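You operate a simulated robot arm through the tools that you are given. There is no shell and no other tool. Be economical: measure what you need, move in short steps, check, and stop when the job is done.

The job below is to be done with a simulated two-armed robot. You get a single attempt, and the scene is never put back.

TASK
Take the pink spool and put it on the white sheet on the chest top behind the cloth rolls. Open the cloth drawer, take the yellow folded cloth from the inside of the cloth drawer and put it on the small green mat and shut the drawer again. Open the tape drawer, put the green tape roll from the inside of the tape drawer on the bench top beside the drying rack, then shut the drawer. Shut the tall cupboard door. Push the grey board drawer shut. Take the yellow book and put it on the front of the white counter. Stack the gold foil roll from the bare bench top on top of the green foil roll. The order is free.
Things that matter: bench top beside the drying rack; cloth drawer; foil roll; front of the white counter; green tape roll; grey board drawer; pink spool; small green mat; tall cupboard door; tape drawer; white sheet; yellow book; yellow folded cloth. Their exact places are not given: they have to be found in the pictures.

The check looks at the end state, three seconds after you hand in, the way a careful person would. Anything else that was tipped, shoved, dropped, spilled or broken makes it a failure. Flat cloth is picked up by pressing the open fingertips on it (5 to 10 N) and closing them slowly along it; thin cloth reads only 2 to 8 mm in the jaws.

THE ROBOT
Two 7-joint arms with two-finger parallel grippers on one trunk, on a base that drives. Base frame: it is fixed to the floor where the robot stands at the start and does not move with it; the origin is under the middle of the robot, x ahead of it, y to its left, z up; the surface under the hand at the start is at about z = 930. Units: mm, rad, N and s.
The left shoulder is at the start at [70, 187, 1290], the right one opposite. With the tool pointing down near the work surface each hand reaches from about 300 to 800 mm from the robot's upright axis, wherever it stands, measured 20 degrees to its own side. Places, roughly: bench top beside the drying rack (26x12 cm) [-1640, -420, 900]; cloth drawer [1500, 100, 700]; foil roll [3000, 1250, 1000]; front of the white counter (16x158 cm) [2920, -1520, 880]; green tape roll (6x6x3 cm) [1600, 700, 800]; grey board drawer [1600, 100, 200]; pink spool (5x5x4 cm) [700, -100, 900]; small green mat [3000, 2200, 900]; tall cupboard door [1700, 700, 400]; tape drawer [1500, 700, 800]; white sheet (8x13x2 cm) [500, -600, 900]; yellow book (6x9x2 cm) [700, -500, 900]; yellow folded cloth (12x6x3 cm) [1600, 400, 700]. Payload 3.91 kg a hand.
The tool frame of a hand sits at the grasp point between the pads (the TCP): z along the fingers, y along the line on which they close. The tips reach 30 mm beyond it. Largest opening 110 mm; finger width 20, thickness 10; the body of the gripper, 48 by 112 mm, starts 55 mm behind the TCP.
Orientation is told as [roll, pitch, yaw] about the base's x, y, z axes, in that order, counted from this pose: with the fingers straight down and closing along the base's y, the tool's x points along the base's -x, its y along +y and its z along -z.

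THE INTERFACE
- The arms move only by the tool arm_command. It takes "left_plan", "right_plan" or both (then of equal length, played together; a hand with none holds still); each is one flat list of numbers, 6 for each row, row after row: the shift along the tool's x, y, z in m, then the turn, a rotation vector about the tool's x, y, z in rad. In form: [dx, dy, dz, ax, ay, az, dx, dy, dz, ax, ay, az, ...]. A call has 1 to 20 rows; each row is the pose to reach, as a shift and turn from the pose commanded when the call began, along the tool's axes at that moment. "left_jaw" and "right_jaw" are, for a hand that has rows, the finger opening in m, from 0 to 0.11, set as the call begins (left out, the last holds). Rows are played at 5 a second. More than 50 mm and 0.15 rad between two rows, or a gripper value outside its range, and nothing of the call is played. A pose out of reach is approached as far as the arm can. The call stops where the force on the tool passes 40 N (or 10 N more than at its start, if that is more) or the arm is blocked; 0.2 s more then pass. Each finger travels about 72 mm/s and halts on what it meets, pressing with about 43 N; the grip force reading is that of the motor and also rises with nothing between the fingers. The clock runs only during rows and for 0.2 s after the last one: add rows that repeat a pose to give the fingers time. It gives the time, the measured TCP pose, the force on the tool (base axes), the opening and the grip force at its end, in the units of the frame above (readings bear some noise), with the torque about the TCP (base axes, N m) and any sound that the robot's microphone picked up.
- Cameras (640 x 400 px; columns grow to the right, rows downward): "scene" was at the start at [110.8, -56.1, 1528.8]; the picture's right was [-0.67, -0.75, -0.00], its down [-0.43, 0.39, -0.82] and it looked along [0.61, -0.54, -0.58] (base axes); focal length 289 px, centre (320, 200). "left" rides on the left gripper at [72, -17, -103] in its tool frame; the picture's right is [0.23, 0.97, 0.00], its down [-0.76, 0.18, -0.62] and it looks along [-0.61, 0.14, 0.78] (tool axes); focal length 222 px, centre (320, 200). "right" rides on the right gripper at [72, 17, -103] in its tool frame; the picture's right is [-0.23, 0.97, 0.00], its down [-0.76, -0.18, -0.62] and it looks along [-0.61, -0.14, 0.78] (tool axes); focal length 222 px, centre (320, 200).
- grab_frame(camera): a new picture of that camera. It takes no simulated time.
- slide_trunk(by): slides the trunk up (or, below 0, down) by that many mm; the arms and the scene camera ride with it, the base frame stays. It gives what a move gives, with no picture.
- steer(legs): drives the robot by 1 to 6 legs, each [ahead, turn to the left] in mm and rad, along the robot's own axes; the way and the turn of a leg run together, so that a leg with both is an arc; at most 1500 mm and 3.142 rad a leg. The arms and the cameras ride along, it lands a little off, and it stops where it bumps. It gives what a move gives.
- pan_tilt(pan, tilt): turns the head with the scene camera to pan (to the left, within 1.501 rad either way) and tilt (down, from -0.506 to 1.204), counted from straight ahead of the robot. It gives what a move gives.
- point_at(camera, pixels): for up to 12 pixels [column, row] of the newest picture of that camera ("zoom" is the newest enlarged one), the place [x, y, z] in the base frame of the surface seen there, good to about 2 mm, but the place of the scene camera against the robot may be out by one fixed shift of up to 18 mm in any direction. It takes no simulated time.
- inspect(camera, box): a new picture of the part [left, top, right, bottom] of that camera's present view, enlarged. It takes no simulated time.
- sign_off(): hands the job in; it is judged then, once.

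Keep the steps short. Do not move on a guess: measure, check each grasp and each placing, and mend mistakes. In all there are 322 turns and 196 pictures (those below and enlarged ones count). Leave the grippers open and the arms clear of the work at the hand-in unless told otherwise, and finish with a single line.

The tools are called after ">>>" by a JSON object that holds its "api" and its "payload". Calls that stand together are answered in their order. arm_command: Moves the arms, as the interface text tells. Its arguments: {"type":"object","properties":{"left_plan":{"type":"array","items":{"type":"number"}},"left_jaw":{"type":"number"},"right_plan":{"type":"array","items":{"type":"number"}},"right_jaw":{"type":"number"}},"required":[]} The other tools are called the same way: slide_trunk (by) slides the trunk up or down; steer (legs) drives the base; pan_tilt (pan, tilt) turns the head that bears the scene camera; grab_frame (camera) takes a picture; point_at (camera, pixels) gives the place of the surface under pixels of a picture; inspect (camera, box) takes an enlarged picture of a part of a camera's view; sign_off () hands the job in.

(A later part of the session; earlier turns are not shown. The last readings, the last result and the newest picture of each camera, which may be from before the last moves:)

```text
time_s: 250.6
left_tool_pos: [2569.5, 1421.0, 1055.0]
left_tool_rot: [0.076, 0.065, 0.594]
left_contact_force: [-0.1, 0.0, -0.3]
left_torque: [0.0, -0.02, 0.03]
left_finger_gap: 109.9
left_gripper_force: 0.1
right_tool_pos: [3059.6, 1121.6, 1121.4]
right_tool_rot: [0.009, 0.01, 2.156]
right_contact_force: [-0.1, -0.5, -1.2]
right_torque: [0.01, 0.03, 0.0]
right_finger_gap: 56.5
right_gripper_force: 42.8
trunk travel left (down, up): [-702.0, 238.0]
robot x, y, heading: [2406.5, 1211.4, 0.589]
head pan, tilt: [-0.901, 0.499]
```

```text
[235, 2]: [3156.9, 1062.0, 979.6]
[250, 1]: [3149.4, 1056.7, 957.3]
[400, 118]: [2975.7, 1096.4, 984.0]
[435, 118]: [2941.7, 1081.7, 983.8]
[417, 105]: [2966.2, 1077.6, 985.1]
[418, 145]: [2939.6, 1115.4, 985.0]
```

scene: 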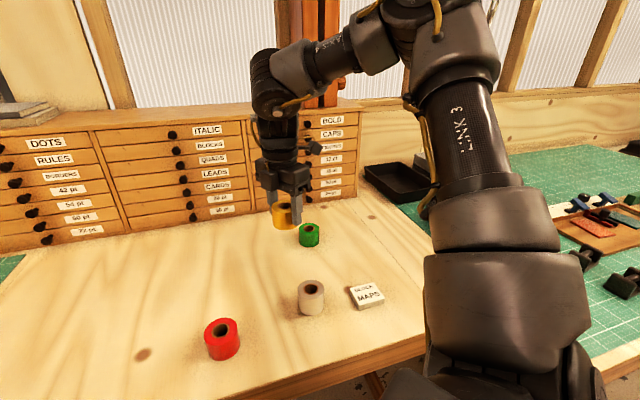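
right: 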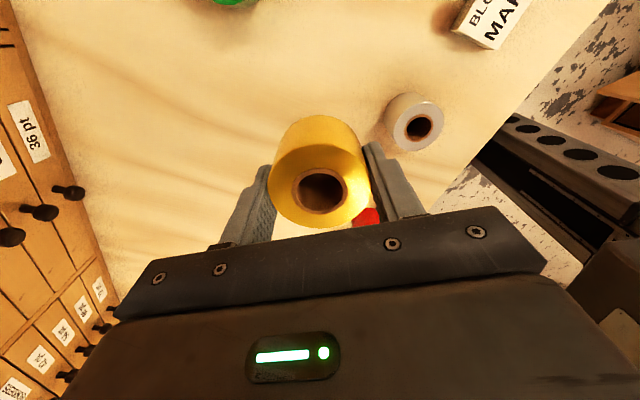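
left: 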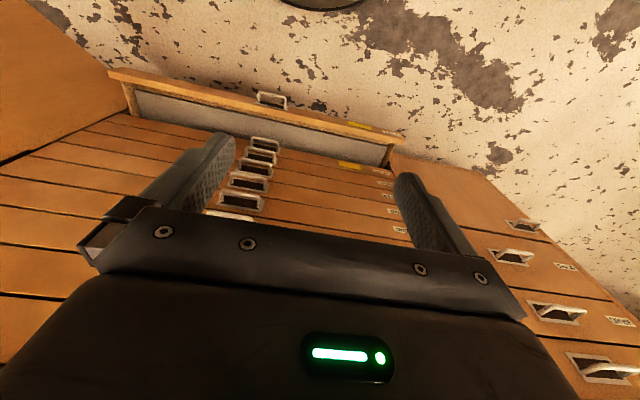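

>>> {"api": "arm_command", "payload": {"right_plan": [0.025, -0.018, 0, 0, 0, 0, 0.05, -0.037, 0, 0, 0, 0, 0.07, -0.037, 0, 0, 0, 0]}}

>>> {"api": "grab_frame", "payload": {"camera": "right"}}

```text
time_s: 251.4
left_tool_pos: [2570.2, 1419.9, 1056.3]
left_tool_rot: [0.074, 0.062, 0.593]
left_contact_force: [-0.5, -0.7, -0.2]
left_torque: [-0.02, -0.01, -0.01]
left_finger_gap: 109.7
left_gripper_force: 0.1
right_tool_pos: [3129.9, 1082.9, 1122.4]
right_tool_rot: [0.008, 0.011, 2.157]
right_contact_force: [0.1, 0.1, -0.6]
right_torque: [0.04, -0.02, 0.02]
right_finger_gap: 56.4
right_gripper_force: 43.0
trunk travel left (down, up): [-702.0, 238.0]
robot x, y, heading: [2407.2, 1214.5, 0.585]
head pan, tilt: [-0.901, 0.499]
```

```text
107 pictures are left
```

right: 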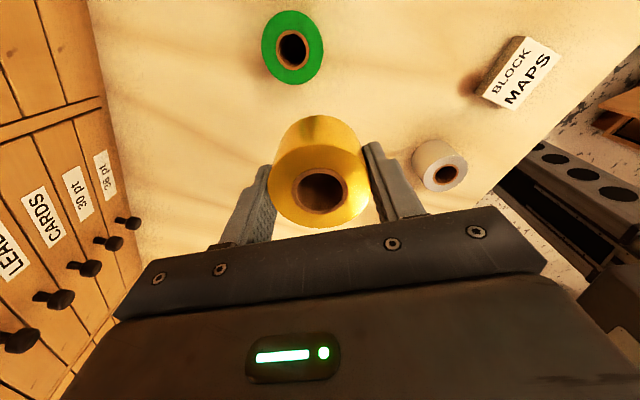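

>>> {"api": "point_at", "payload": {"camera": "right", "pixels": [[268, 48], [318, 50], [292, 22], [294, 75], [275, 28], [312, 70], [313, 28], [275, 70], [320, 215], [285, 175], [355, 175]]}}

```text
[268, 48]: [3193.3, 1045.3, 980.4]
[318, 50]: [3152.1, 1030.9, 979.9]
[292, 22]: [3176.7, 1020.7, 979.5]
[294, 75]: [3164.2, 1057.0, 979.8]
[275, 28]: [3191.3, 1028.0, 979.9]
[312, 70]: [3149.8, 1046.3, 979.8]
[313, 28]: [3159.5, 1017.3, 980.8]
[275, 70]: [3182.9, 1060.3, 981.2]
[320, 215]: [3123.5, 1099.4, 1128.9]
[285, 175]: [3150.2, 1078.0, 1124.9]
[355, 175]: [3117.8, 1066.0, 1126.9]
```

The green roll centre is (3171,1038), top 980. I'll move over it and descend to about 8 mm above contact.

>>> {"api": "arm_command", "payload": {"right_plan": [0.03, -0.005, 0, 0, 0, 0, 0.062, -0.0094, 0, 0, 0, 0, 0.062, -0.0094, 0.04, 0, 0, 0, 0.062, -0.0094, 0.08, 0, 0, 0, 0.062, -0.0094, 0.096, 0, 0, 0]}}

>>> {"api": "grab_frame", "payload": {"camera": "right"}}

```text
time_s: 252.6
left_tool_pos: [2570.1, 1420.7, 1054.8]
left_tool_rot: [0.073, 0.063, 0.594]
left_contact_force: [0.2, -0.3, 0.5]
left_torque: [0.04, -0.01, 0.0]
left_finger_gap: 109.8
left_gripper_force: 0.0
right_tool_pos: [3172.8, 1035.9, 1027.2]
right_tool_rot: [0.008, 0.01, 2.159]
right_contact_force: [0.2, 1.0, -0.7]
right_torque: [0.01, 0.01, -0.01]
right_finger_gap: 56.5
right_gripper_force: 43.1
trunk travel left (down, up): [-702.0, 238.0]
robot x, y, heading: [2403.8, 1213.1, 0.588]
head pan, tilt: [-0.901, 0.499]
```

```text
106 pictures are left
```

right: 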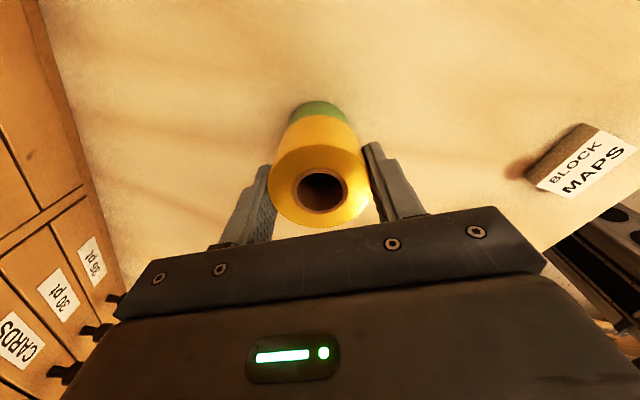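

It lines up well. I'll lower 9 mm to contact.

>>> {"api": "arm_command", "payload": {"right_plan": [0, 0, 0.004, 0, 0, 0, 0, 0, 0.007, 0, 0, 0, 0, 0, 0.009, 0, 0, 0, 0, 0, 0.01, 0, 0, 0]}}

>>> {"api": "inspect", "payload": {"camera": "scene", "box": [230, 180, 370, 270]}}

```text
time_s: 253.6
left_tool_pos: [2568.6, 1422.2, 1054.8]
left_tool_rot: [0.074, 0.063, 0.594]
left_contact_force: [-0.6, 0.5, -0.4]
left_torque: [0.01, 0.01, 0.01]
left_finger_gap: 110.2
left_gripper_force: 0.0
right_tool_pos: [3171.3, 1036.5, 1019.1]
right_tool_rot: [0.005, 0.013, 2.158]
right_contact_force: [3.9, -2.3, 15.6]
right_torque: [0.16, -0.42, -0.09]
right_finger_gap: 56.2
right_gripper_force: 43.1
trunk travel left (down, up): [-702.0, 238.0]
robot x, y, heading: [2407.1, 1213.9, 0.587]
head pan, tilt: [-0.901, 0.499]
```

```text
4.44 times, centred on (300, 225) of scene
```

zoom: 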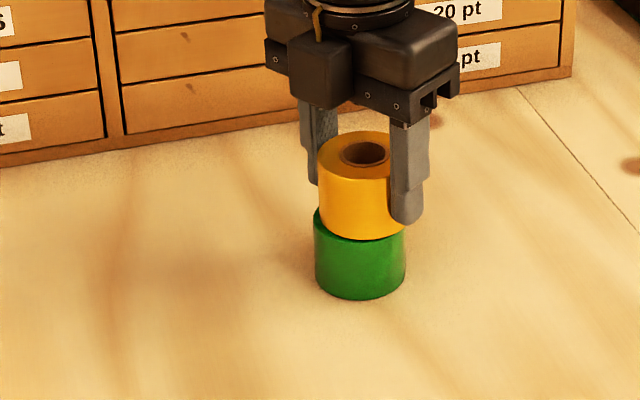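

It's in contact (15 N) and aligned. I'll open the fingers and rise straight up.

>>> {"api": "arm_command", "payload": {"right_plan": [0, 0, 0, 0, 0, 0, 0, 0, 0, 0, 0, 0, 0, 0, 0, 0, 0, 0, 0, 0, -0.02, 0, 0, 0, 0, 0, -0.06, 0, 0, 0, 0, 0, -0.1, 0, 0, 0, 0, 0, -0.14, 0, 0, 0], "right_jaw": 0.1}}

>>> {"api": "inspect", "payload": {"camera": "scene", "box": [230, 180, 370, 270]}}

```text
time_s: 255.2
left_tool_pos: [2570.5, 1421.5, 1054.9]
left_tool_rot: [0.073, 0.063, 0.594]
left_contact_force: [0.3, 0.7, -0.1]
left_torque: [-0.01, 0.01, 0.04]
left_finger_gap: 110.2
left_gripper_force: 0.2
right_tool_pos: [3171.1, 1037.2, 1160.6]
right_tool_rot: [0.012, 0.01, 2.159]
right_contact_force: [0.4, 1.0, 0.2]
right_torque: [-0.04, -0.01, 0.01]
right_finger_gap: 99.9
right_gripper_force: 0.1
trunk travel left (down, up): [-702.0, 238.0]
robot x, y, heading: [2406.9, 1209.6, 0.588]
head pan, tilt: [-0.901, 0.499]
```

```text
4.44 times, centred on (300, 225) of scene
```

zoom: 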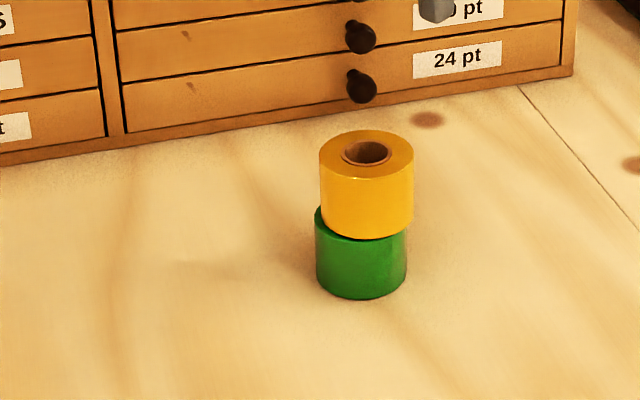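

The gold roll sits on the green one. Next I'll go back to the chest: turn right, drive 1350 mm toward -y, and face the drawers.

>>> {"api": "steer", "payload": {"legs": [[0, -2.3], [600, 0], [0, 0.15], [750, 0], [0, -1.57]]}}

>>> {"api": "pan_tilt", "payload": {"pan": -0.4, "tilt": 0.7}}

>>> {"api": "grab_frame", "payload": {"camera": "scene"}}

```text
time_s: 272.2
left_tool_pos: [2108.8, -231.1, 1056.1]
left_tool_rot: [0.073, 0.063, -3.096]
left_contact_force: [0.7, -0.3, 0.3]
left_torque: [-0.01, -0.02, 0.0]
left_finger_gap: 109.7
left_gripper_force: 0.0
right_tool_pos: [1794.3, 409.5, 1159.4]
right_tool_rot: [0.009, 0.01, -1.532]
right_contact_force: [0.1, -0.4, 0.2]
right_torque: [-0.04, 0.0, 0.0]
right_finger_gap: 100.1
right_gripper_force: 0.1
trunk travel left (down, up): [-702.0, 238.0]
robot x, y, heading: [2359.5, -140.1, -3.101]
head pan, tilt: [-0.901, 0.499]
```

```text
time_s: 273.2
left_tool_pos: [2107.0, -231.0, 1054.7]
left_tool_rot: [0.074, 0.061, -3.097]
left_contact_force: [-0.6, 0.3, -0.2]
left_torque: [0.0, 0.03, 0.03]
left_finger_gap: 110.2
left_gripper_force: 0.0
right_tool_pos: [1793.5, 408.2, 1160.2]
right_tool_rot: [0.008, 0.011, -1.531]
right_contact_force: [-0.1, 0.3, 0.3]
right_torque: [-0.02, -0.02, 0.02]
right_finger_gap: 100.1
right_gripper_force: 0.0
trunk travel left (down, up): [-702.0, 238.0]
robot x, y, heading: [2357.9, -138.6, -3.097]
head pan, tilt: [-0.4, 0.7]
```

```text
103 pictures are left
```

scene: 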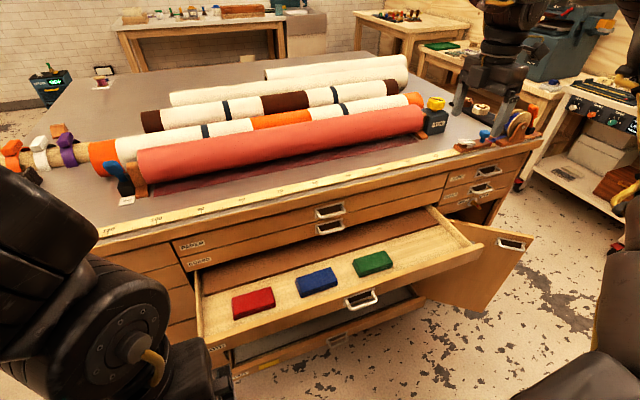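

The drawers look as I left them. I'll tilt the right hand level (pointing at the chest, closing vertically) by turning about its x axis.

>>> {"api": "arm_command", "payload": {"right_plan": [0, 0.008, 0, 0.143, 0, 0, 0, 0.016, 0, 0.286, 0, 0, 0, 0.024, 0, 0.429, 0, 0, 0, 0.032, 0, 0.572, 0, 0, 0, 0.04, 0, 0.715, 0, 0, 0, 0.048, 0, 0.858, 0, 0, 0, 0.056, 0, 1.0, 0, 0, 0, 0.064, 0, 1.143, 0, 0, 0, 0.072, 0, 1.286, 0, 0, 0, 0.08, 0, 1.43, 0, 0, 0, 0.08, 0, 1.57, 0, 0], "right_jaw": 0.0}}

>>> {"api": "grab_frame", "payload": {"camera": "scene"}}

```text
time_s: 275.6
left_tool_pos: [2107.5, -230.5, 1054.4]
left_tool_rot: [0.074, 0.062, -3.096]
left_contact_force: [-0.1, 0.4, 0.6]
left_torque: [0.01, -0.02, -0.05]
left_finger_gap: 110.2
left_gripper_force: 0.0
right_tool_pos: [1874.2, 411.2, 1160.3]
right_tool_rot: [-1.559, 0.011, -1.534]
right_contact_force: [0.1, -0.1, 0.3]
right_torque: [0.03, 0.03, 0.01]
right_finger_gap: 0.0
right_gripper_force: 38.0
trunk travel left (down, up): [-702.0, 238.0]
robot x, y, heading: [2355.1, -142.1, -3.097]
head pan, tilt: [-0.4, 0.7]
```

```text
102 pictures are left
```

scene: 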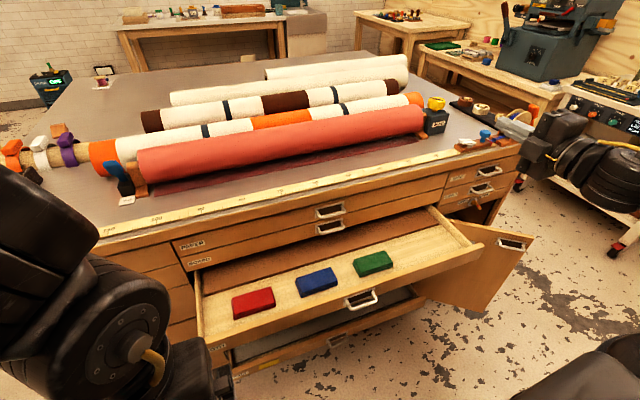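

The hand is level and exactly in place. I'll draw it back 80 mm before lowering.

>>> {"api": "arm_command", "payload": {"right_plan": [0, 0, -0.04, 0, 0, 0, 0, 0, -0.08, 0, 0, 0, -0.03, 0, -0.08, 0, 0, 0, -0.06, 0, -0.08, 0, 0, 0]}}

```text
time_s: 276.6
left_tool_pos: [2110.3, -230.6, 1054.9]
left_tool_rot: [0.072, 0.061, -3.096]
left_contact_force: [-0.1, -0.7, 0.3]
left_torque: [0.03, 0.0, 0.0]
left_finger_gap: 110.1
left_gripper_force: 0.0
right_tool_pos: [1960.7, 361.8, 1165.0]
right_tool_rot: [-1.561, 0.01, -1.529]
right_contact_force: [0.2, -0.5, -0.3]
right_torque: [0.0, 0.04, 0.0]
right_finger_gap: 0.0
right_gripper_force: 37.7
right hand out of reach, approached as far as the arm can: row 4
trunk travel left (down, up): [-702.0, 238.0]
robot x, y, heading: [2358.8, -139.4, -3.099]
head pan, tilt: [-0.4, 0.7]
```

Now I'll lower the trunk 449 mm so the closed fingertips face the drawer front, then drive forward to push.

>>> {"api": "slide_trunk", "payload": {"by": -449}}

>>> {"api": "steer", "payload": {"legs": [[150, 0]]}}

>>> {"api": "grab_frame", "payload": {"camera": "scene"}}

```text
refused: -449 is not a number from -400 to 400
```

```text
time_s: 277.9
left_tool_pos: [1957.6, -236.9, 1055.0]
left_tool_rot: [0.072, 0.061, -3.095]
left_contact_force: [0.1, -0.2, 0.1]
left_torque: [0.04, 0.02, 0.0]
left_finger_gap: 109.8
left_gripper_force: 0.0
right_tool_pos: [1809.1, 356.4, 1163.5]
right_tool_rot: [-1.561, 0.01, -1.53]
right_contact_force: [-0.1, -0.1, -0.3]
right_torque: [0.02, -0.01, -0.01]
right_finger_gap: 0.0
right_gripper_force: 37.9
trunk travel left (down, up): [-702.0, 238.0]
robot x, y, heading: [2203.2, -147.8, -3.103]
head pan, tilt: [-0.4, 0.7]
```

```text
101 pictures are left
```

scene: 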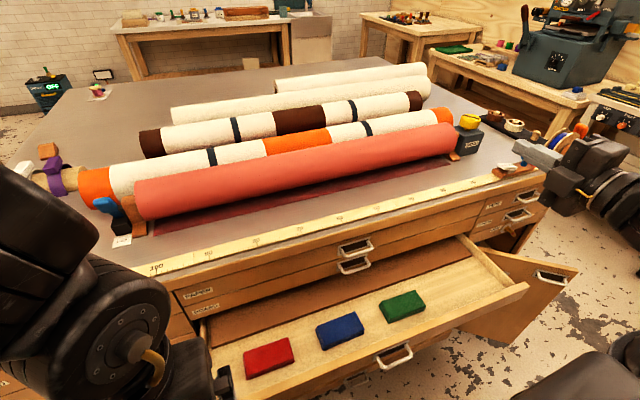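

The trunk move was refused because it is over 400, and the base drove. No harm done. I'll back up 150, then lower in two moves.

>>> {"api": "steer", "payload": {"legs": [[-150, 0]]}}

>>> {"api": "slide_trunk", "payload": {"by": -300}}

>>> {"api": "slide_trunk", "payload": {"by": -149}}

>>> {"api": "grab_frame", "payload": {"camera": "scene"}}

```text
time_s: 279.3
left_tool_pos: [2105.7, -231.1, 1054.9]
left_tool_rot: [0.074, 0.064, -3.096]
left_contact_force: [-0.2, 0.1, -0.8]
left_torque: [-0.02, 0.0, 0.03]
left_finger_gap: 110.2
left_gripper_force: 0.1
right_tool_pos: [1958.3, 362.9, 1164.1]
right_tool_rot: [-1.559, 0.011, -1.532]
right_contact_force: [-0.9, 0.1, 0.4]
right_torque: [0.01, 0.02, 0.0]
right_finger_gap: 0.0
right_gripper_force: 37.9
trunk travel left (down, up): [-702.0, 238.0]
robot x, y, heading: [2358.5, -140.1, -3.101]
head pan, tilt: [-0.4, 0.7]
```

```text
time_s: 282.3
left_tool_pos: [2108.0, -229.8, 754.7]
left_tool_rot: [0.073, 0.064, -3.096]
left_contact_force: [0.3, 0.4, 0.4]
left_torque: [0.02, -0.02, 0.0]
left_finger_gap: 110.1
left_gripper_force: 0.1
right_tool_pos: [1959.0, 362.7, 864.5]
right_tool_rot: [-1.558, 0.01, -1.532]
right_contact_force: [-0.7, 1.1, 0.1]
right_torque: [0.01, 0.01, -0.01]
right_finger_gap: 0.1
right_gripper_force: 37.9
trunk travel left (down, up): [-402.0, 538.0]
robot x, y, heading: [2358.4, -141.0, -3.101]
head pan, tilt: [-0.4, 0.7]
```

```text
time_s: 284.1
left_tool_pos: [2108.4, -230.5, 605.3]
left_tool_rot: [0.074, 0.063, -3.096]
left_contact_force: [-0.4, 0.0, -1.1]
left_torque: [0.03, -0.03, 0.04]
left_finger_gap: 110.1
left_gripper_force: 0.0
right_tool_pos: [1958.2, 362.9, 715.0]
right_tool_rot: [-1.56, 0.011, -1.532]
right_contact_force: [0.1, -0.1, -1.4]
right_torque: [-0.04, 0.01, -0.01]
right_finger_gap: 0.1
right_gripper_force: 38.1
trunk travel left (down, up): [-253.0, 687.0]
robot x, y, heading: [2358.1, -140.9, -3.103]
head pan, tilt: [-0.4, 0.7]
```

```text
100 pictures are left
```

scene: 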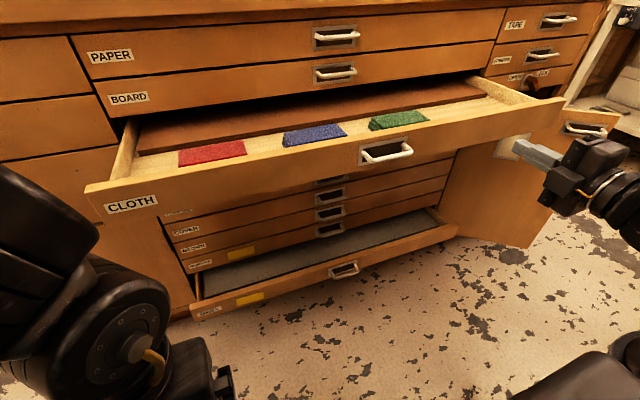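

>>> {"api": "steer", "payload": {"legs": [[180, 0]]}}

>>> {"api": "grab_frame", "payload": {"camera": "scene"}}

```text
time_s: 285.6
left_tool_pos: [1928.5, -239.6, 605.2]
left_tool_rot: [0.074, 0.062, -3.092]
left_contact_force: [0.5, 0.0, 0.2]
left_torque: [0.02, -0.04, -0.05]
left_finger_gap: 110.1
left_gripper_force: 0.0
right_tool_pos: [1775.7, 352.7, 715.3]
right_tool_rot: [-1.559, 0.012, -1.527]
right_contact_force: [0.0, 0.2, 1.0]
right_torque: [0.03, 0.0, 0.06]
right_finger_gap: 0.1
right_gripper_force: 38.0
trunk travel left (down, up): [-253.0, 687.0]
robot x, y, heading: [2177.0, -148.0, -3.095]
head pan, tilt: [-0.4, 0.7]
```

```text
99 pictures are left
```

scene: 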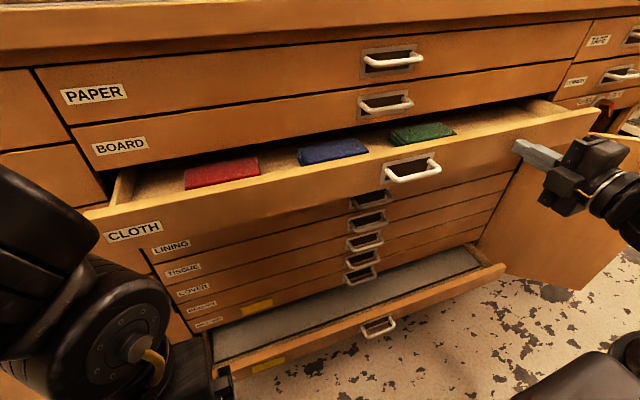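

>>> {"api": "pan_tilt", "payload": {"pan": -1.0, "tilt": 0.6}}

>>> {"api": "grab_frame", "payload": {"camera": "scene"}}

```text
time_s: 286.6
left_tool_pos: [1928.0, -240.1, 606.4]
left_tool_rot: [0.075, 0.063, -3.092]
left_contact_force: [0.8, -0.4, 0.4]
left_torque: [0.0, 0.0, 0.01]
left_finger_gap: 110.2
left_gripper_force: 0.0
right_tool_pos: [1776.7, 353.5, 715.5]
right_tool_rot: [-1.558, 0.011, -1.527]
right_contact_force: [0.3, 0.0, 0.3]
right_torque: [0.0, 0.0, 0.0]
right_finger_gap: 0.0
right_gripper_force: 38.1
trunk travel left (down, up): [-253.0, 687.0]
robot x, y, heading: [2174.6, -147.8, -3.091]
head pan, tilt: [-1.0, 0.6]
```

```text
98 pictures are left
```

scene: 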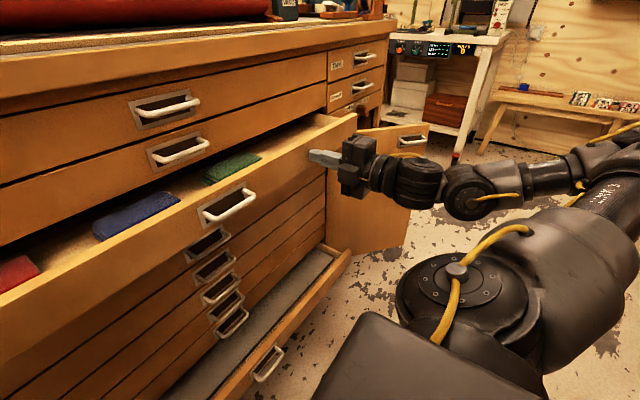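

The arm is clear of the door. I'll push the last 98 mm.

>>> {"api": "steer", "payload": {"legs": [[98, 0]]}}

>>> {"api": "grab_frame", "payload": {"camera": "scene"}}

```text
time_s: 287.7
left_tool_pos: [1829.0, -244.4, 606.0]
left_tool_rot: [0.072, 0.064, -3.09]
left_contact_force: [-0.3, -1.1, 0.2]
left_torque: [0.0, 0.03, -0.01]
left_finger_gap: 109.9
left_gripper_force: 0.1
right_tool_pos: [1677.3, 349.0, 715.1]
right_tool_rot: [-1.559, 0.01, -1.528]
right_contact_force: [0.4, 0.8, -0.4]
right_torque: [-0.01, -0.01, 0.0]
right_finger_gap: 0.1
right_gripper_force: 37.7
trunk travel left (down, up): [-253.0, 687.0]
robot x, y, heading: [2078.3, -154.3, -3.096]
head pan, tilt: [-1.0, 0.6]
```

```text
97 pictures are left
```

scene: 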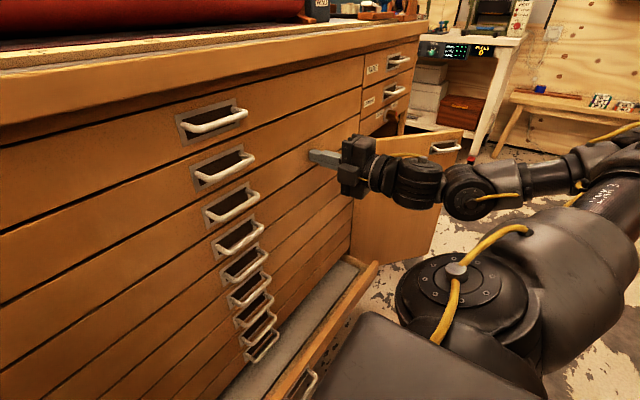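

>>> {"api": "point_at", "payload": {"camera": "scene", "pixels": [[300, 115], [310, 135], [310, 172], [290, 182], [290, 210], [160, 205], [130, 245], [100, 290]]}}

```text
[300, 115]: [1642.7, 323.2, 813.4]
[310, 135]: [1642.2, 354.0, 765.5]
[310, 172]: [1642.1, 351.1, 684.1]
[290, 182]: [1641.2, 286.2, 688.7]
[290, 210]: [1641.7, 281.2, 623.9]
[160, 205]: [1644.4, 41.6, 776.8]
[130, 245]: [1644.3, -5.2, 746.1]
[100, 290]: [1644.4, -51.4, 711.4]
```

The cloth drawer is flush, with all faces at x≈1642. Next comes the tape drawer. I'll back off, raise the trunk for safe turning, shift the base +y by 405 mm and look.

>>> {"api": "steer", "payload": {"legs": [[-130, 0]]}}

>>> {"api": "slide_trunk", "payload": {"by": 400}}

>>> {"api": "steer", "payload": {"legs": [[0, -1.62], [405, 0], [0, 1.57], [-60, 0]]}}

>>> {"api": "pan_tilt", "payload": {"pan": -0.7, "tilt": 0.8}}

>>> {"api": "grab_frame", "payload": {"camera": "scene"}}

```text
time_s: 289.0
left_tool_pos: [1957.2, -239.5, 605.8]
left_tool_rot: [0.074, 0.061, -3.09]
left_contact_force: [-0.6, -0.1, 0.0]
left_torque: [-0.01, 0.0, -0.02]
left_finger_gap: 110.0
left_gripper_force: 0.2
right_tool_pos: [1806.6, 354.0, 714.5]
right_tool_rot: [-1.56, 0.01, -1.525]
right_contact_force: [0.8, 0.2, -0.2]
right_torque: [0.02, 0.02, 0.02]
right_finger_gap: 0.0
right_gripper_force: 37.7
trunk travel left (down, up): [-253.0, 687.0]
robot x, y, heading: [2205.7, -149.4, -3.095]
head pan, tilt: [-1.0, 0.6]
```

```text
time_s: 292.8
left_tool_pos: [1955.5, -237.9, 1006.0]
left_tool_rot: [0.075, 0.062, -3.091]
left_contact_force: [-0.6, 0.0, -0.2]
left_torque: [-0.03, -0.03, 0.01]
left_finger_gap: 110.0
left_gripper_force: 0.0
right_tool_pos: [1804.5, 354.4, 1114.5]
right_tool_rot: [-1.56, 0.009, -1.524]
right_contact_force: [-0.3, -0.5, 0.2]
right_torque: [0.0, 0.01, -0.01]
right_finger_gap: 0.2
right_gripper_force: 38.0
trunk travel left (down, up): [-653.0, 287.0]
robot x, y, heading: [2204.9, -146.6, -3.094]
head pan, tilt: [-1.0, 0.6]
```

```text
time_s: 303.7
left_tool_pos: [2017.2, 178.3, 1005.3]
left_tool_rot: [0.074, 0.062, -3.141]
left_contact_force: [-0.2, -0.1, 0.9]
left_torque: [0.0, 0.0, 0.02]
left_finger_gap: 110.0
left_gripper_force: 0.1
right_tool_pos: [1895.0, 777.9, 1114.5]
right_tool_rot: [-1.559, 0.011, -1.575]
right_contact_force: [-0.8, -0.1, 0.1]
right_torque: [-0.02, -0.01, 0.01]
right_finger_gap: 0.0
right_gripper_force: 38.0
trunk travel left (down, up): [-653.0, 287.0]
robot x, y, heading: [2268.1, 259.4, 3.138]
head pan, tilt: [-1.0, 0.6]
```

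```text
time_s: 304.5
left_tool_pos: [2016.3, 179.2, 1006.4]
left_tool_rot: [0.075, 0.061, -3.143]
left_contact_force: [1.5, 0.3, -0.1]
left_torque: [-0.02, 0.0, -0.02]
left_finger_gap: 109.9
left_gripper_force: 0.0
right_tool_pos: [1895.5, 778.9, 1113.7]
right_tool_rot: [-1.559, 0.012, -1.577]
right_contact_force: [0.4, 0.2, -0.8]
right_torque: [0.04, -0.01, 0.0]
right_finger_gap: 0.0
right_gripper_force: 37.8
trunk travel left (down, up): [-653.0, 287.0]
robot x, y, heading: [2268.0, 259.0, 3.144]
head pan, tilt: [-0.7, 0.799]
```

```text
96 pictures are left
```

scene: 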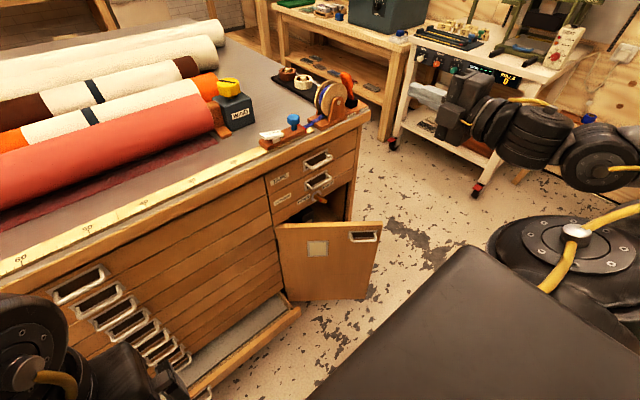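

>>> {"api": "inspect", "payload": {"camera": "scene", "box": [250, 130, 400, 230]}}

>>> {"api": "point_at", "payload": {"camera": "scene", "pixels": [[319, 165], [310, 167], [328, 162], [320, 184], [321, 198], [362, 238], [381, 225], [275, 228], [355, 120], [345, 205], [300, 180]]}}

```text
4.00 times, centred on (325, 180) of scene
```

zoom: 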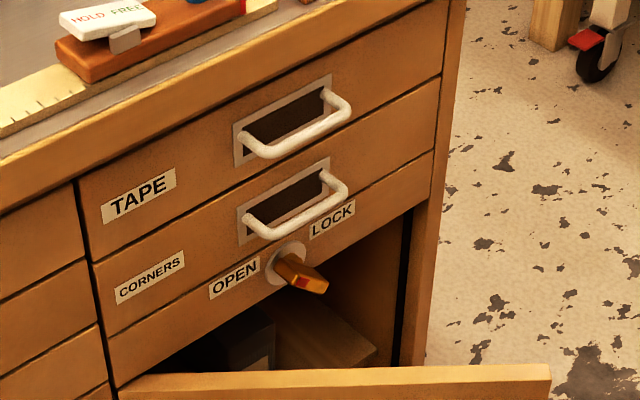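

```text
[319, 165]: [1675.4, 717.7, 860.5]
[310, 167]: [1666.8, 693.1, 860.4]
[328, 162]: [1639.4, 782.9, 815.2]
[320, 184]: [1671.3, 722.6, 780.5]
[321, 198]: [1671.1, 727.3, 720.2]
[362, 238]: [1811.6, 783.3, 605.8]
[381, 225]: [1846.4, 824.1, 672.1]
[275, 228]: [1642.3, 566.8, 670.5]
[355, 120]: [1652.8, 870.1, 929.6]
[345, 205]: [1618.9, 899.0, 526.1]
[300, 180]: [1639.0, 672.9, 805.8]
```

The TAPE bar is at y≈690–770 and z≈851, above the CORNERS bar at ≈772. I'll open the jaw to 50 mm, move 48 mm left and lower the trunk.

>>> {"api": "arm_command", "payload": {"right_plan": [-0.024, 0, 0, 0, 0, 0, -0.048, 0, 0, 0, 0, 0, -0.048, 0, 0, 0, 0, 0, -0.048, 0, 0, 0, 0, 0], "right_jaw": 0.05}}

>>> {"api": "slide_trunk", "payload": {"by": -262}}

>>> {"api": "grab_frame", "payload": {"camera": "right"}}

```text
time_s: 305.5
left_tool_pos: [2015.9, 178.1, 1005.7]
left_tool_rot: [0.074, 0.063, -3.142]
left_contact_force: [0.1, 0.0, -0.2]
left_torque: [0.0, 0.02, 0.0]
left_finger_gap: 110.2
left_gripper_force: 0.0
right_tool_pos: [1892.5, 775.3, 1112.8]
right_tool_rot: [-1.558, 0.007, -1.577]
right_contact_force: [0.0, 0.3, 1.2]
right_torque: [0.01, -0.01, 0.01]
right_finger_gap: 50.4
right_gripper_force: 0.0
right hand out of reach, approached as far as the arm can: row 1, 2, 3, 4
trunk travel left (down, up): [-653.0, 287.0]
robot x, y, heading: [2270.8, 257.9, 3.144]
head pan, tilt: [-0.7, 0.799]
```

```text
time_s: 308.2
left_tool_pos: [2017.9, 178.0, 743.8]
left_tool_rot: [0.074, 0.064, -3.141]
left_contact_force: [0.3, 0.4, 0.4]
left_torque: [-0.03, 0.04, 0.04]
left_finger_gap: 110.1
left_gripper_force: 0.0
right_tool_pos: [1893.7, 774.1, 851.2]
right_tool_rot: [-1.558, 0.008, -1.577]
right_contact_force: [0.2, 0.6, -0.7]
right_torque: [0.0, 0.01, 0.01]
right_finger_gap: 49.8
right_gripper_force: 0.1
trunk travel left (down, up): [-391.0, 549.0]
robot x, y, heading: [2272.6, 256.1, 3.138]
head pan, tilt: [-0.7, 0.799]
```

```text
94 pictures are left
```

right: 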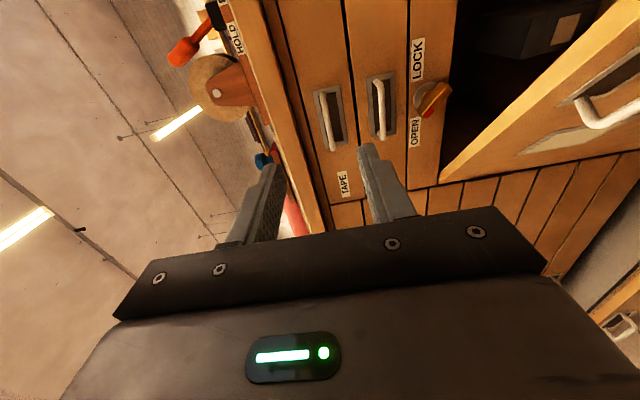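

>>> {"api": "inspect", "payload": {"camera": "right", "box": [290, 30, 470, 200]}}

>>> {"api": "point_at", "payload": {"camera": "right", "pixels": [[323, 120], [322, 100], [333, 148], [377, 105], [377, 85], [383, 133], [420, 100], [440, 92], [345, 185]]}}

```text
2.35 times, centred on (380, 115) of right
```

zoom: 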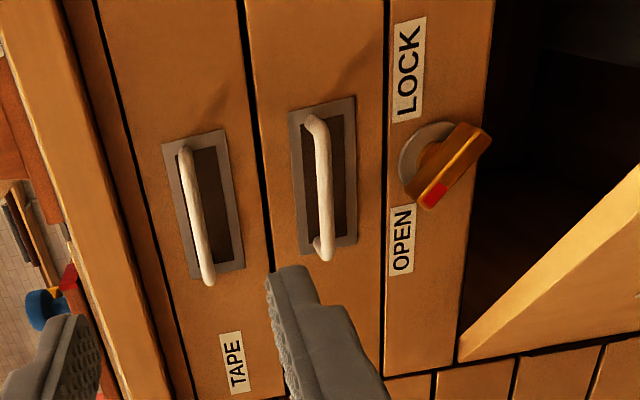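

```text
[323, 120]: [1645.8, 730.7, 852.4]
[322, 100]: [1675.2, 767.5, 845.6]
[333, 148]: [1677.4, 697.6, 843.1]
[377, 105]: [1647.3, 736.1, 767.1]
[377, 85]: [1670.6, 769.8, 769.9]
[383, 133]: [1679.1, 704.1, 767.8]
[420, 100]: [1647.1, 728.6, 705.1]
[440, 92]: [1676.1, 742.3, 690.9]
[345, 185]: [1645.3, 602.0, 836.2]
```

The knob's red tip points to OPEN, so nothing is locked. The TAPE bar is at z≈844 and y 697–767. I'll shift the base 40 mm toward -y with a small zig-zag (turn right, back, turn left) and lower 7 mm.

>>> {"api": "steer", "payload": {"legs": [[0, -0.3], [-130, 0], [0, 0.3]]}}

>>> {"api": "slide_trunk", "payload": {"by": -7}}

>>> {"api": "steer", "payload": {"legs": [[240, 0]]}}

>>> {"api": "grab_frame", "payload": {"camera": "right"}}

```text
time_s: 310.3
left_tool_pos: [2082.3, 228.1, 743.9]
left_tool_rot: [0.073, 0.076, 2.86]
left_contact_force: [-0.2, 0.2, 1.0]
left_torque: [-0.04, 0.06, -0.01]
left_finger_gap: 110.0
left_gripper_force: 0.0
right_tool_pos: [2115.6, 827.2, 855.5]
right_tool_rot: [-1.562, 0.01, -1.827]
right_contact_force: [0.2, 0.6, -0.1]
right_torque: [-0.01, 0.07, 0.04]
right_finger_gap: 49.8
right_gripper_force: 0.0
trunk travel left (down, up): [-391.0, 549.0]
robot x, y, heading: [2353.5, 230.6, 2.886]
head pan, tilt: [-0.7, 0.799]
stopped in leg 2: the robot was blocked; the commanded pose is now the measured one
```

```text
time_s: 310.9
left_tool_pos: [2083.2, 224.8, 732.6]
left_tool_rot: [0.073, 0.072, 2.86]
left_contact_force: [-0.6, -0.4, 0.0]
left_torque: [0.01, 0.04, 0.01]
left_finger_gap: 109.9
left_gripper_force: 0.1
right_tool_pos: [2118.8, 826.3, 847.0]
right_tool_rot: [-1.572, 0.01, -1.833]
right_contact_force: [-0.1, -0.3, 0.4]
right_torque: [0.01, 0.0, -0.01]
right_finger_gap: 50.2
right_gripper_force: 0.1
trunk travel left (down, up): [-384.0, 556.0]
robot x, y, heading: [2359.4, 229.2, 2.883]
head pan, tilt: [-0.7, 0.799]
```

```text
time_s: 312.6
left_tool_pos: [1864.5, 287.7, 737.2]
left_tool_rot: [0.075, 0.06, 2.861]
left_contact_force: [-0.3, 0.0, -0.6]
left_torque: [0.01, 0.0, -0.01]
left_finger_gap: 109.6
left_gripper_force: 0.0
right_tool_pos: [1903.8, 890.0, 848.4]
right_tool_rot: [-1.577, 0.006, -1.834]
right_contact_force: [-0.5, -0.7, -0.6]
right_torque: [0.0, 0.03, -0.02]
right_finger_gap: 50.1
right_gripper_force: 0.1
trunk travel left (down, up): [-384.0, 556.0]
robot x, y, heading: [2132.9, 293.4, 2.878]
head pan, tilt: [-0.7, 0.799]
```

```text
92 pictures are left
```

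right: 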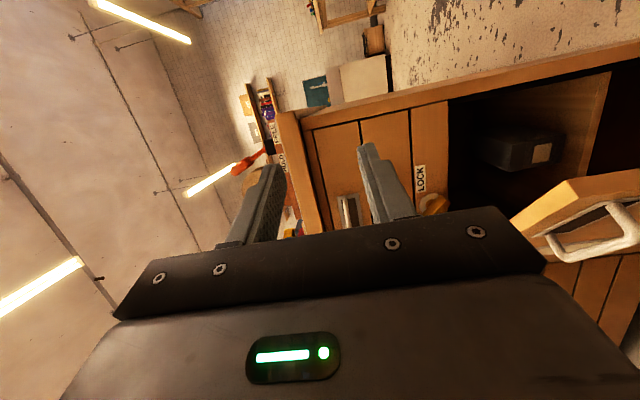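

The elbow bumped the bench edge while backing, so I'll manoeuvre with the trunk raised. Raise 220 mm, turn right a little, back up 190 mm and check.

>>> {"api": "slide_trunk", "payload": {"by": 220}}

>>> {"api": "steer", "payload": {"legs": [[0, -0.17], [-190, 0]]}}

>>> {"api": "pan_tilt", "payload": {"pan": -1.3, "tilt": 0.5}}

>>> {"api": "grab_frame", "payload": {"camera": "scene"}}

```text
time_s: 314.9
left_tool_pos: [1865.1, 286.7, 957.0]
left_tool_rot: [0.075, 0.059, 2.862]
left_contact_force: [-0.7, 0.8, 0.1]
left_torque: [0.02, -0.01, -0.02]
left_finger_gap: 109.9
left_gripper_force: 0.1
right_tool_pos: [1903.5, 888.0, 1068.2]
right_tool_rot: [-1.578, 0.008, -1.835]
right_contact_force: [-0.2, -1.1, -0.2]
right_torque: [-0.01, 0.03, 0.01]
right_finger_gap: 50.1
right_gripper_force: 0.1
trunk travel left (down, up): [-604.0, 336.0]
robot x, y, heading: [2129.3, 296.0, 2.884]
head pan, tilt: [-0.7, 0.799]
```

```text
time_s: 317.2
left_tool_pos: [2038.3, 252.1, 957.0]
left_tool_rot: [0.076, 0.06, 2.695]
left_contact_force: [0.2, 0.6, 0.6]
left_torque: [-0.04, 0.03, 0.02]
left_finger_gap: 110.0
left_gripper_force: 0.1
right_tool_pos: [2175.1, 839.5, 1069.4]
right_tool_rot: [-1.578, 0.008, -2.001]
right_contact_force: [0.8, -0.4, -0.2]
right_torque: [0.01, -0.01, 0.02]
right_finger_gap: 50.0
right_gripper_force: 0.0
trunk travel left (down, up): [-604.0, 336.0]
robot x, y, heading: [2300.7, 214.7, 2.712]
head pan, tilt: [-0.7, 0.799]
```

```text
time_s: 318.2
left_tool_pos: [2038.0, 252.3, 957.9]
left_tool_rot: [0.075, 0.058, 2.695]
left_contact_force: [-0.1, 0.4, -0.5]
left_torque: [0.01, -0.02, 0.02]
left_finger_gap: 109.8
left_gripper_force: 0.1
right_tool_pos: [2176.2, 839.6, 1069.5]
right_tool_rot: [-1.577, 0.008, -2.002]
right_contact_force: [0.1, 0.0, 0.0]
right_torque: [0.0, 0.04, 0.03]
right_finger_gap: 49.7
right_gripper_force: 0.0
trunk travel left (down, up): [-604.0, 336.0]
robot x, y, heading: [2299.9, 215.3, 2.711]
head pan, tilt: [-1.3, 0.499]
```

```text
91 pictures are left
```

scene: 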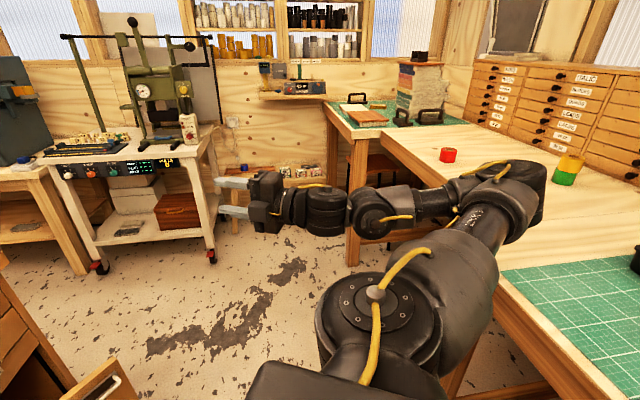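

Everything on the bench is intact. I'll turn left to face the chest squarely, then check the position.

>>> {"api": "steer", "payload": {"legs": [[0, 0.43]]}}

>>> {"api": "slide_trunk", "payload": {"by": -225}}

```text
time_s: 319.8
left_tool_pos: [2047.3, 139.5, 957.7]
left_tool_rot: [0.076, 0.06, 3.129]
left_contact_force: [0.1, 0.4, -0.1]
left_torque: [0.0, 0.0, -0.02]
left_finger_gap: 110.3
left_gripper_force: 0.0
right_tool_pos: [1922.3, 728.9, 1069.7]
right_tool_rot: [-1.578, 0.007, -1.568]
right_contact_force: [-0.2, 0.3, 0.0]
right_torque: [-0.01, 0.02, 0.0]
right_finger_gap: 49.9
right_gripper_force: 0.0
trunk travel left (down, up): [-604.0, 336.0]
robot x, y, heading: [2297.0, 216.2, -3.136]
head pan, tilt: [-1.3, 0.499]
```

```text
time_s: 322.2
left_tool_pos: [2046.7, 138.3, 731.9]
left_tool_rot: [0.075, 0.059, 3.129]
left_contact_force: [0.4, 0.2, -0.3]
left_torque: [-0.03, -0.01, -0.03]
left_finger_gap: 110.0
left_gripper_force: 0.1
right_tool_pos: [1923.4, 730.3, 844.5]
right_tool_rot: [-1.578, 0.006, -1.567]
right_contact_force: [0.6, -0.1, -0.2]
right_torque: [0.02, 0.01, 0.0]
right_finger_gap: 50.3
right_gripper_force: 0.1
trunk travel left (down, up): [-379.0, 561.0]
robot x, y, heading: [2299.3, 213.6, -3.14]
head pan, tilt: [-1.3, 0.499]
```

The TCP is (1923,730,844.5). I'll drive forward 180 mm and check.

>>> {"api": "steer", "payload": {"legs": [[180, 0]]}}

>>> {"api": "grab_frame", "payload": {"camera": "right"}}

```text
time_s: 323.7
left_tool_pos: [1869.4, 138.6, 733.3]
left_tool_rot: [0.074, 0.06, 3.129]
left_contact_force: [-1.0, 0.0, -0.3]
left_torque: [0.0, -0.02, 0.02]
left_finger_gap: 110.3
left_gripper_force: 0.2
right_tool_pos: [1747.6, 729.0, 842.5]
right_tool_rot: [-1.578, 0.006, -1.57]
right_contact_force: [0.3, 0.2, -0.3]
right_torque: [0.02, 0.0, 0.01]
right_finger_gap: 50.2
right_gripper_force: 0.0
trunk travel left (down, up): [-379.0, 561.0]
robot x, y, heading: [2125.2, 218.6, -3.142]
head pan, tilt: [-1.3, 0.499]
```

```text
90 pictures are left
```

right: 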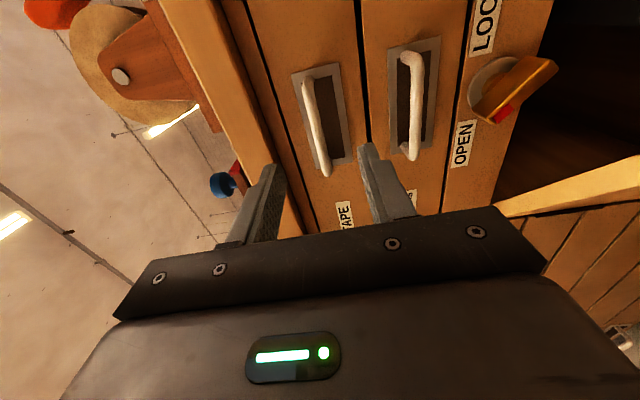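

>>> {"api": "steer", "payload": {"legs": [[60, 0]]}}

>>> {"api": "grab_frame", "payload": {"camera": "right"}}

```text
time_s: 324.7
left_tool_pos: [1809.3, 138.3, 732.0]
left_tool_rot: [0.075, 0.062, 3.127]
left_contact_force: [0.6, -0.1, -0.2]
left_torque: [0.01, -0.05, -0.01]
left_finger_gap: 109.8
left_gripper_force: 0.1
right_tool_pos: [1688.0, 729.4, 844.8]
right_tool_rot: [-1.577, 0.007, -1.569]
right_contact_force: [-0.2, 0.1, -0.3]
right_torque: [-0.05, 0.0, -0.02]
right_finger_gap: 50.2
right_gripper_force: 0.0
trunk travel left (down, up): [-379.0, 561.0]
robot x, y, heading: [2063.6, 214.1, -3.138]
head pan, tilt: [-1.3, 0.499]
```

```text
89 pictures are left
```

right: 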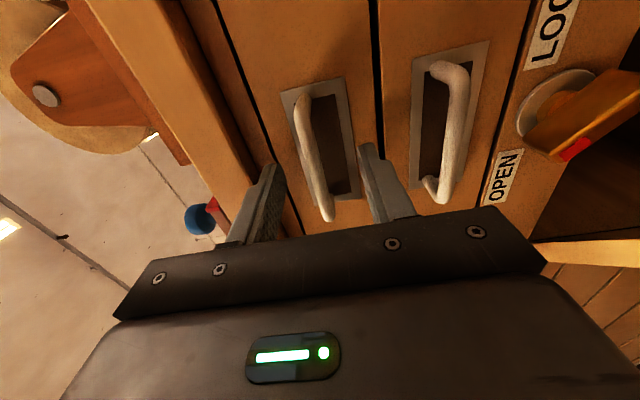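

>>> {"api": "arm_command", "payload": {"right_plan": [0, 0, 0, 0, 0, 0, 0, 0, 0, 0, 0, 0, 0, 0, 0, 0, 0, 0, 0, 0, 0, 0, 0, 0, 0, 0, 0, 0, 0, 0], "right_jaw": 0.0}}

>>> {"api": "steer", "payload": {"legs": [[-70, 0]]}}

>>> {"api": "grab_frame", "payload": {"camera": "right"}}

```text
time_s: 325.9
left_tool_pos: [1810.9, 137.4, 731.9]
left_tool_rot: [0.074, 0.061, 3.127]
left_contact_force: [-0.1, -0.1, -0.2]
left_torque: [-0.02, -0.01, -0.02]
left_finger_gap: 109.7
left_gripper_force: 0.1
right_tool_pos: [1688.8, 728.9, 845.8]
right_tool_rot: [-1.58, 0.007, -1.568]
right_contact_force: [-0.2, 3.5, 5.6]
right_torque: [-0.38, 0.13, 0.08]
right_finger_gap: 8.7
right_gripper_force: 45.2
trunk travel left (down, up): [-379.0, 561.0]
robot x, y, heading: [2063.2, 213.5, -3.135]
head pan, tilt: [-1.3, 0.499]
```

```text
time_s: 326.9
left_tool_pos: [1880.7, 138.6, 733.2]
left_tool_rot: [0.076, 0.057, 3.126]
left_contact_force: [0.7, 0.4, 0.1]
left_torque: [-0.03, 0.03, -0.02]
left_finger_gap: 110.0
left_gripper_force: 0.1
right_tool_pos: [1759.4, 729.3, 844.9]
right_tool_rot: [-1.579, 0.008, -1.569]
right_contact_force: [0.2, 5.2, 8.1]
right_torque: [-0.37, 0.11, -0.35]
right_finger_gap: 8.5
right_gripper_force: 44.8
trunk travel left (down, up): [-379.0, 561.0]
robot x, y, heading: [2134.2, 215.6, -3.136]
head pan, tilt: [-1.3, 0.499]
```

```text
88 pictures are left
```

right: 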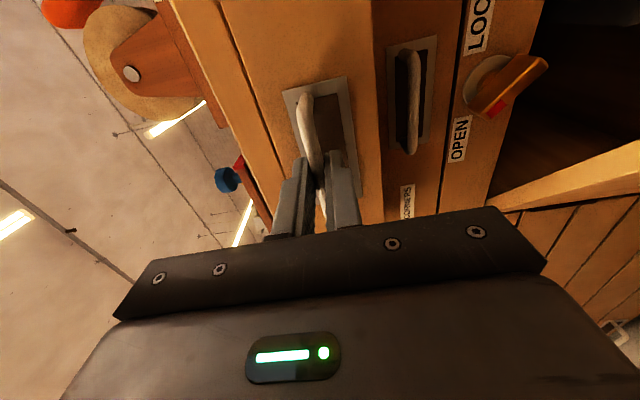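

The drawer is opening, so I'll pull another 150 mm.

>>> {"api": "steer", "payload": {"legs": [[-150, 0]]}}

>>> {"api": "pan_tilt", "payload": {"pan": -0.7, "tilt": 0.6}}

>>> {"api": "grab_frame", "payload": {"camera": "scene"}}

```text
time_s: 328.3
left_tool_pos: [2030.2, 139.4, 732.5]
left_tool_rot: [0.075, 0.057, 3.126]
left_contact_force: [0.5, 0.2, 0.3]
left_torque: [0.03, 0.03, -0.04]
left_finger_gap: 110.1
left_gripper_force: 0.0
right_tool_pos: [1910.0, 730.6, 845.9]
right_tool_rot: [-1.579, 0.007, -1.571]
right_contact_force: [0.8, 2.1, 7.0]
right_torque: [-0.35, 0.05, 0.12]
right_finger_gap: 8.8
right_gripper_force: 44.9
trunk travel left (down, up): [-379.0, 561.0]
robot x, y, heading: [2283.5, 214.1, -3.14]
head pan, tilt: [-1.3, 0.499]
```

```text
time_s: 329.3
left_tool_pos: [2029.7, 138.6, 732.5]
left_tool_rot: [0.076, 0.06, 3.126]
left_contact_force: [0.3, 0.0, 0.0]
left_torque: [0.03, -0.03, -0.01]
left_finger_gap: 110.0
left_gripper_force: 0.0
right_tool_pos: [1908.1, 730.5, 844.8]
right_tool_rot: [-1.58, 0.007, -1.571]
right_contact_force: [-0.9, 0.8, 3.8]
right_torque: [-0.38, 0.07, 0.16]
right_finger_gap: 8.4
right_gripper_force: 44.9
trunk travel left (down, up): [-379.0, 561.0]
robot x, y, heading: [2285.3, 212.6, -3.141]
head pan, tilt: [-0.7, 0.6]
```

```text
87 pictures are left
```

scene: 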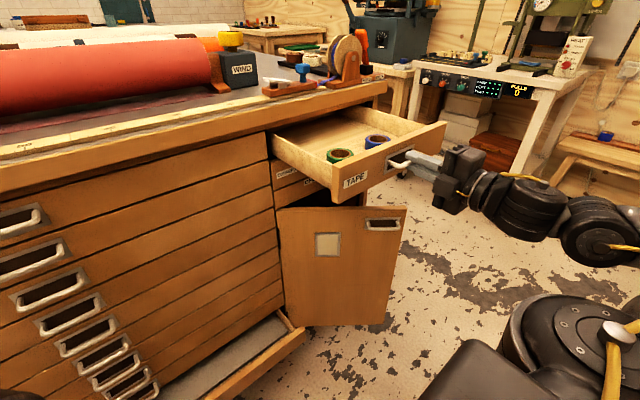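

The tape drawer is open, with a green roll at (340,155) and a blue one beside it. I'll release, back 45 mm, and raise the trunk.

>>> {"api": "point_at", "payload": {"camera": "scene", "pixels": [[340, 154], [333, 158], [347, 152], [377, 138], [310, 150], [440, 130], [340, 185], [345, 125]]}}

>>> {"api": "arm_command", "payload": {"right_plan": [0, 0, 0, 0, 0, 0, 0, 0, 0, 0, 0, 0, 0, 0, 0, 0, 0, 0, 0, 0, 0, 0, 0, 0], "right_jaw": 0.05}}

>>> {"api": "steer", "payload": {"legs": [[-50, 0]]}}

>>> {"api": "slide_trunk", "payload": {"by": 250}}

```text
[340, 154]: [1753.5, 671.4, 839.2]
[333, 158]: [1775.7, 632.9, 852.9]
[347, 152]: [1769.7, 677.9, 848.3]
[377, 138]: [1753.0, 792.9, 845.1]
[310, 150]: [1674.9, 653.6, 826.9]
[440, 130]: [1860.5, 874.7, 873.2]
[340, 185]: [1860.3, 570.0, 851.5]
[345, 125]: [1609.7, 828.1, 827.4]
```

```text
time_s: 330.3
left_tool_pos: [2031.2, 138.9, 733.1]
left_tool_rot: [0.075, 0.059, 3.126]
left_contact_force: [0.2, 0.5, 0.1]
left_torque: [-0.03, 0.0, -0.02]
left_finger_gap: 110.0
left_gripper_force: 0.1
right_tool_pos: [1909.3, 731.2, 844.0]
right_tool_rot: [-1.578, 0.007, -1.571]
right_contact_force: [0.5, -0.6, 0.6]
right_torque: [0.02, -0.04, 0.0]
right_finger_gap: 50.3
right_gripper_force: 0.1
trunk travel left (down, up): [-379.0, 561.0]
robot x, y, heading: [2280.9, 214.6, -3.139]
head pan, tilt: [-0.7, 0.6]
```

```text
time_s: 331.2
left_tool_pos: [2080.3, 140.2, 732.4]
left_tool_rot: [0.076, 0.058, 3.126]
left_contact_force: [0.7, -0.4, 1.1]
left_torque: [-0.01, 0.01, 0.01]
left_finger_gap: 110.0
left_gripper_force: 0.1
right_tool_pos: [1960.1, 731.1, 845.6]
right_tool_rot: [-1.578, 0.007, -1.572]
right_contact_force: [1.5, 0.0, -0.5]
right_torque: [-0.01, 0.03, -0.01]
right_finger_gap: 50.0
right_gripper_force: 0.1
trunk travel left (down, up): [-379.0, 561.0]
robot x, y, heading: [2334.3, 217.2, -3.141]
head pan, tilt: [-0.7, 0.6]
```

```text
time_s: 333.8
left_tool_pos: [2078.9, 139.8, 982.4]
left_tool_rot: [0.076, 0.059, 3.126]
left_contact_force: [0.9, -0.4, -0.1]
left_torque: [-0.02, 0.0, -0.01]
left_finger_gap: 110.3
left_gripper_force: 0.0
right_tool_pos: [1957.9, 731.5, 1094.4]
right_tool_rot: [-1.577, 0.007, -1.571]
right_contact_force: [0.4, -0.5, 0.8]
right_torque: [0.01, -0.02, -0.02]
right_finger_gap: 50.2
right_gripper_force: 0.0
trunk travel left (down, up): [-629.0, 311.0]
robot x, y, heading: [2332.6, 213.9, -3.134]
head pan, tilt: [-0.7, 0.6]
```

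Now I'll turn the hand to point down while moving 90 mm toward the drawer.

>>> {"api": "arm_command", "payload": {"right_plan": [0, 0, 0.008, -0.143, 0, 0, 0, 0, 0.016, -0.286, 0, 0, 0, 0, 0.024, -0.429, 0, 0, 0, 0, 0.032, -0.572, 0, 0, 0, 0, 0.04, -0.715, 0, 0, 0, 0, 0.048, -0.858, 0, 0, 0, 0, 0.056, -1.0, 0, 0, 0, 0, 0.064, -1.143, 0, 0, 0, 0, 0.072, -1.286, 0, 0, 0, 0, 0.08, -1.43, 0, 0, 0, 0, 0.09, -1.577, 0, 0], "right_jaw": 0.1}}

>>> {"api": "grab_frame", "payload": {"camera": "right"}}

```text
time_s: 336.2
left_tool_pos: [2078.5, 138.7, 982.0]
left_tool_rot: [0.074, 0.061, 3.127]
left_contact_force: [0.7, 0.3, -0.8]
left_torque: [0.0, -0.05, 0.03]
left_finger_gap: 109.8
left_gripper_force: 0.1
right_tool_pos: [1866.1, 729.8, 1094.4]
right_tool_rot: [0.002, 0.009, -1.57]
right_contact_force: [0.0, -0.7, -0.7]
right_torque: [-0.01, -0.03, 0.01]
right_finger_gap: 100.2
right_gripper_force: 0.0
trunk travel left (down, up): [-629.0, 311.0]
robot x, y, heading: [2332.0, 216.5, -3.139]
head pan, tilt: [-0.7, 0.6]
```

```text
86 pictures are left
```

right: 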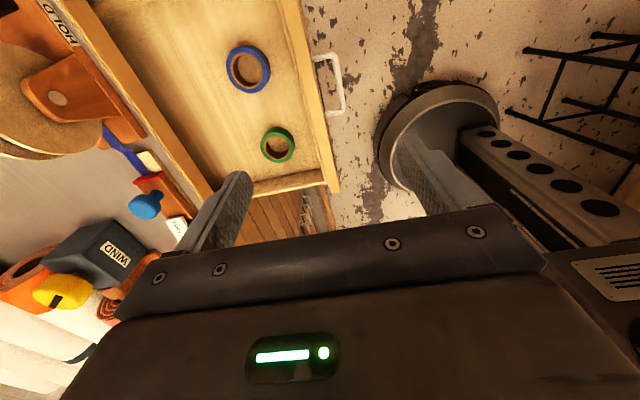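

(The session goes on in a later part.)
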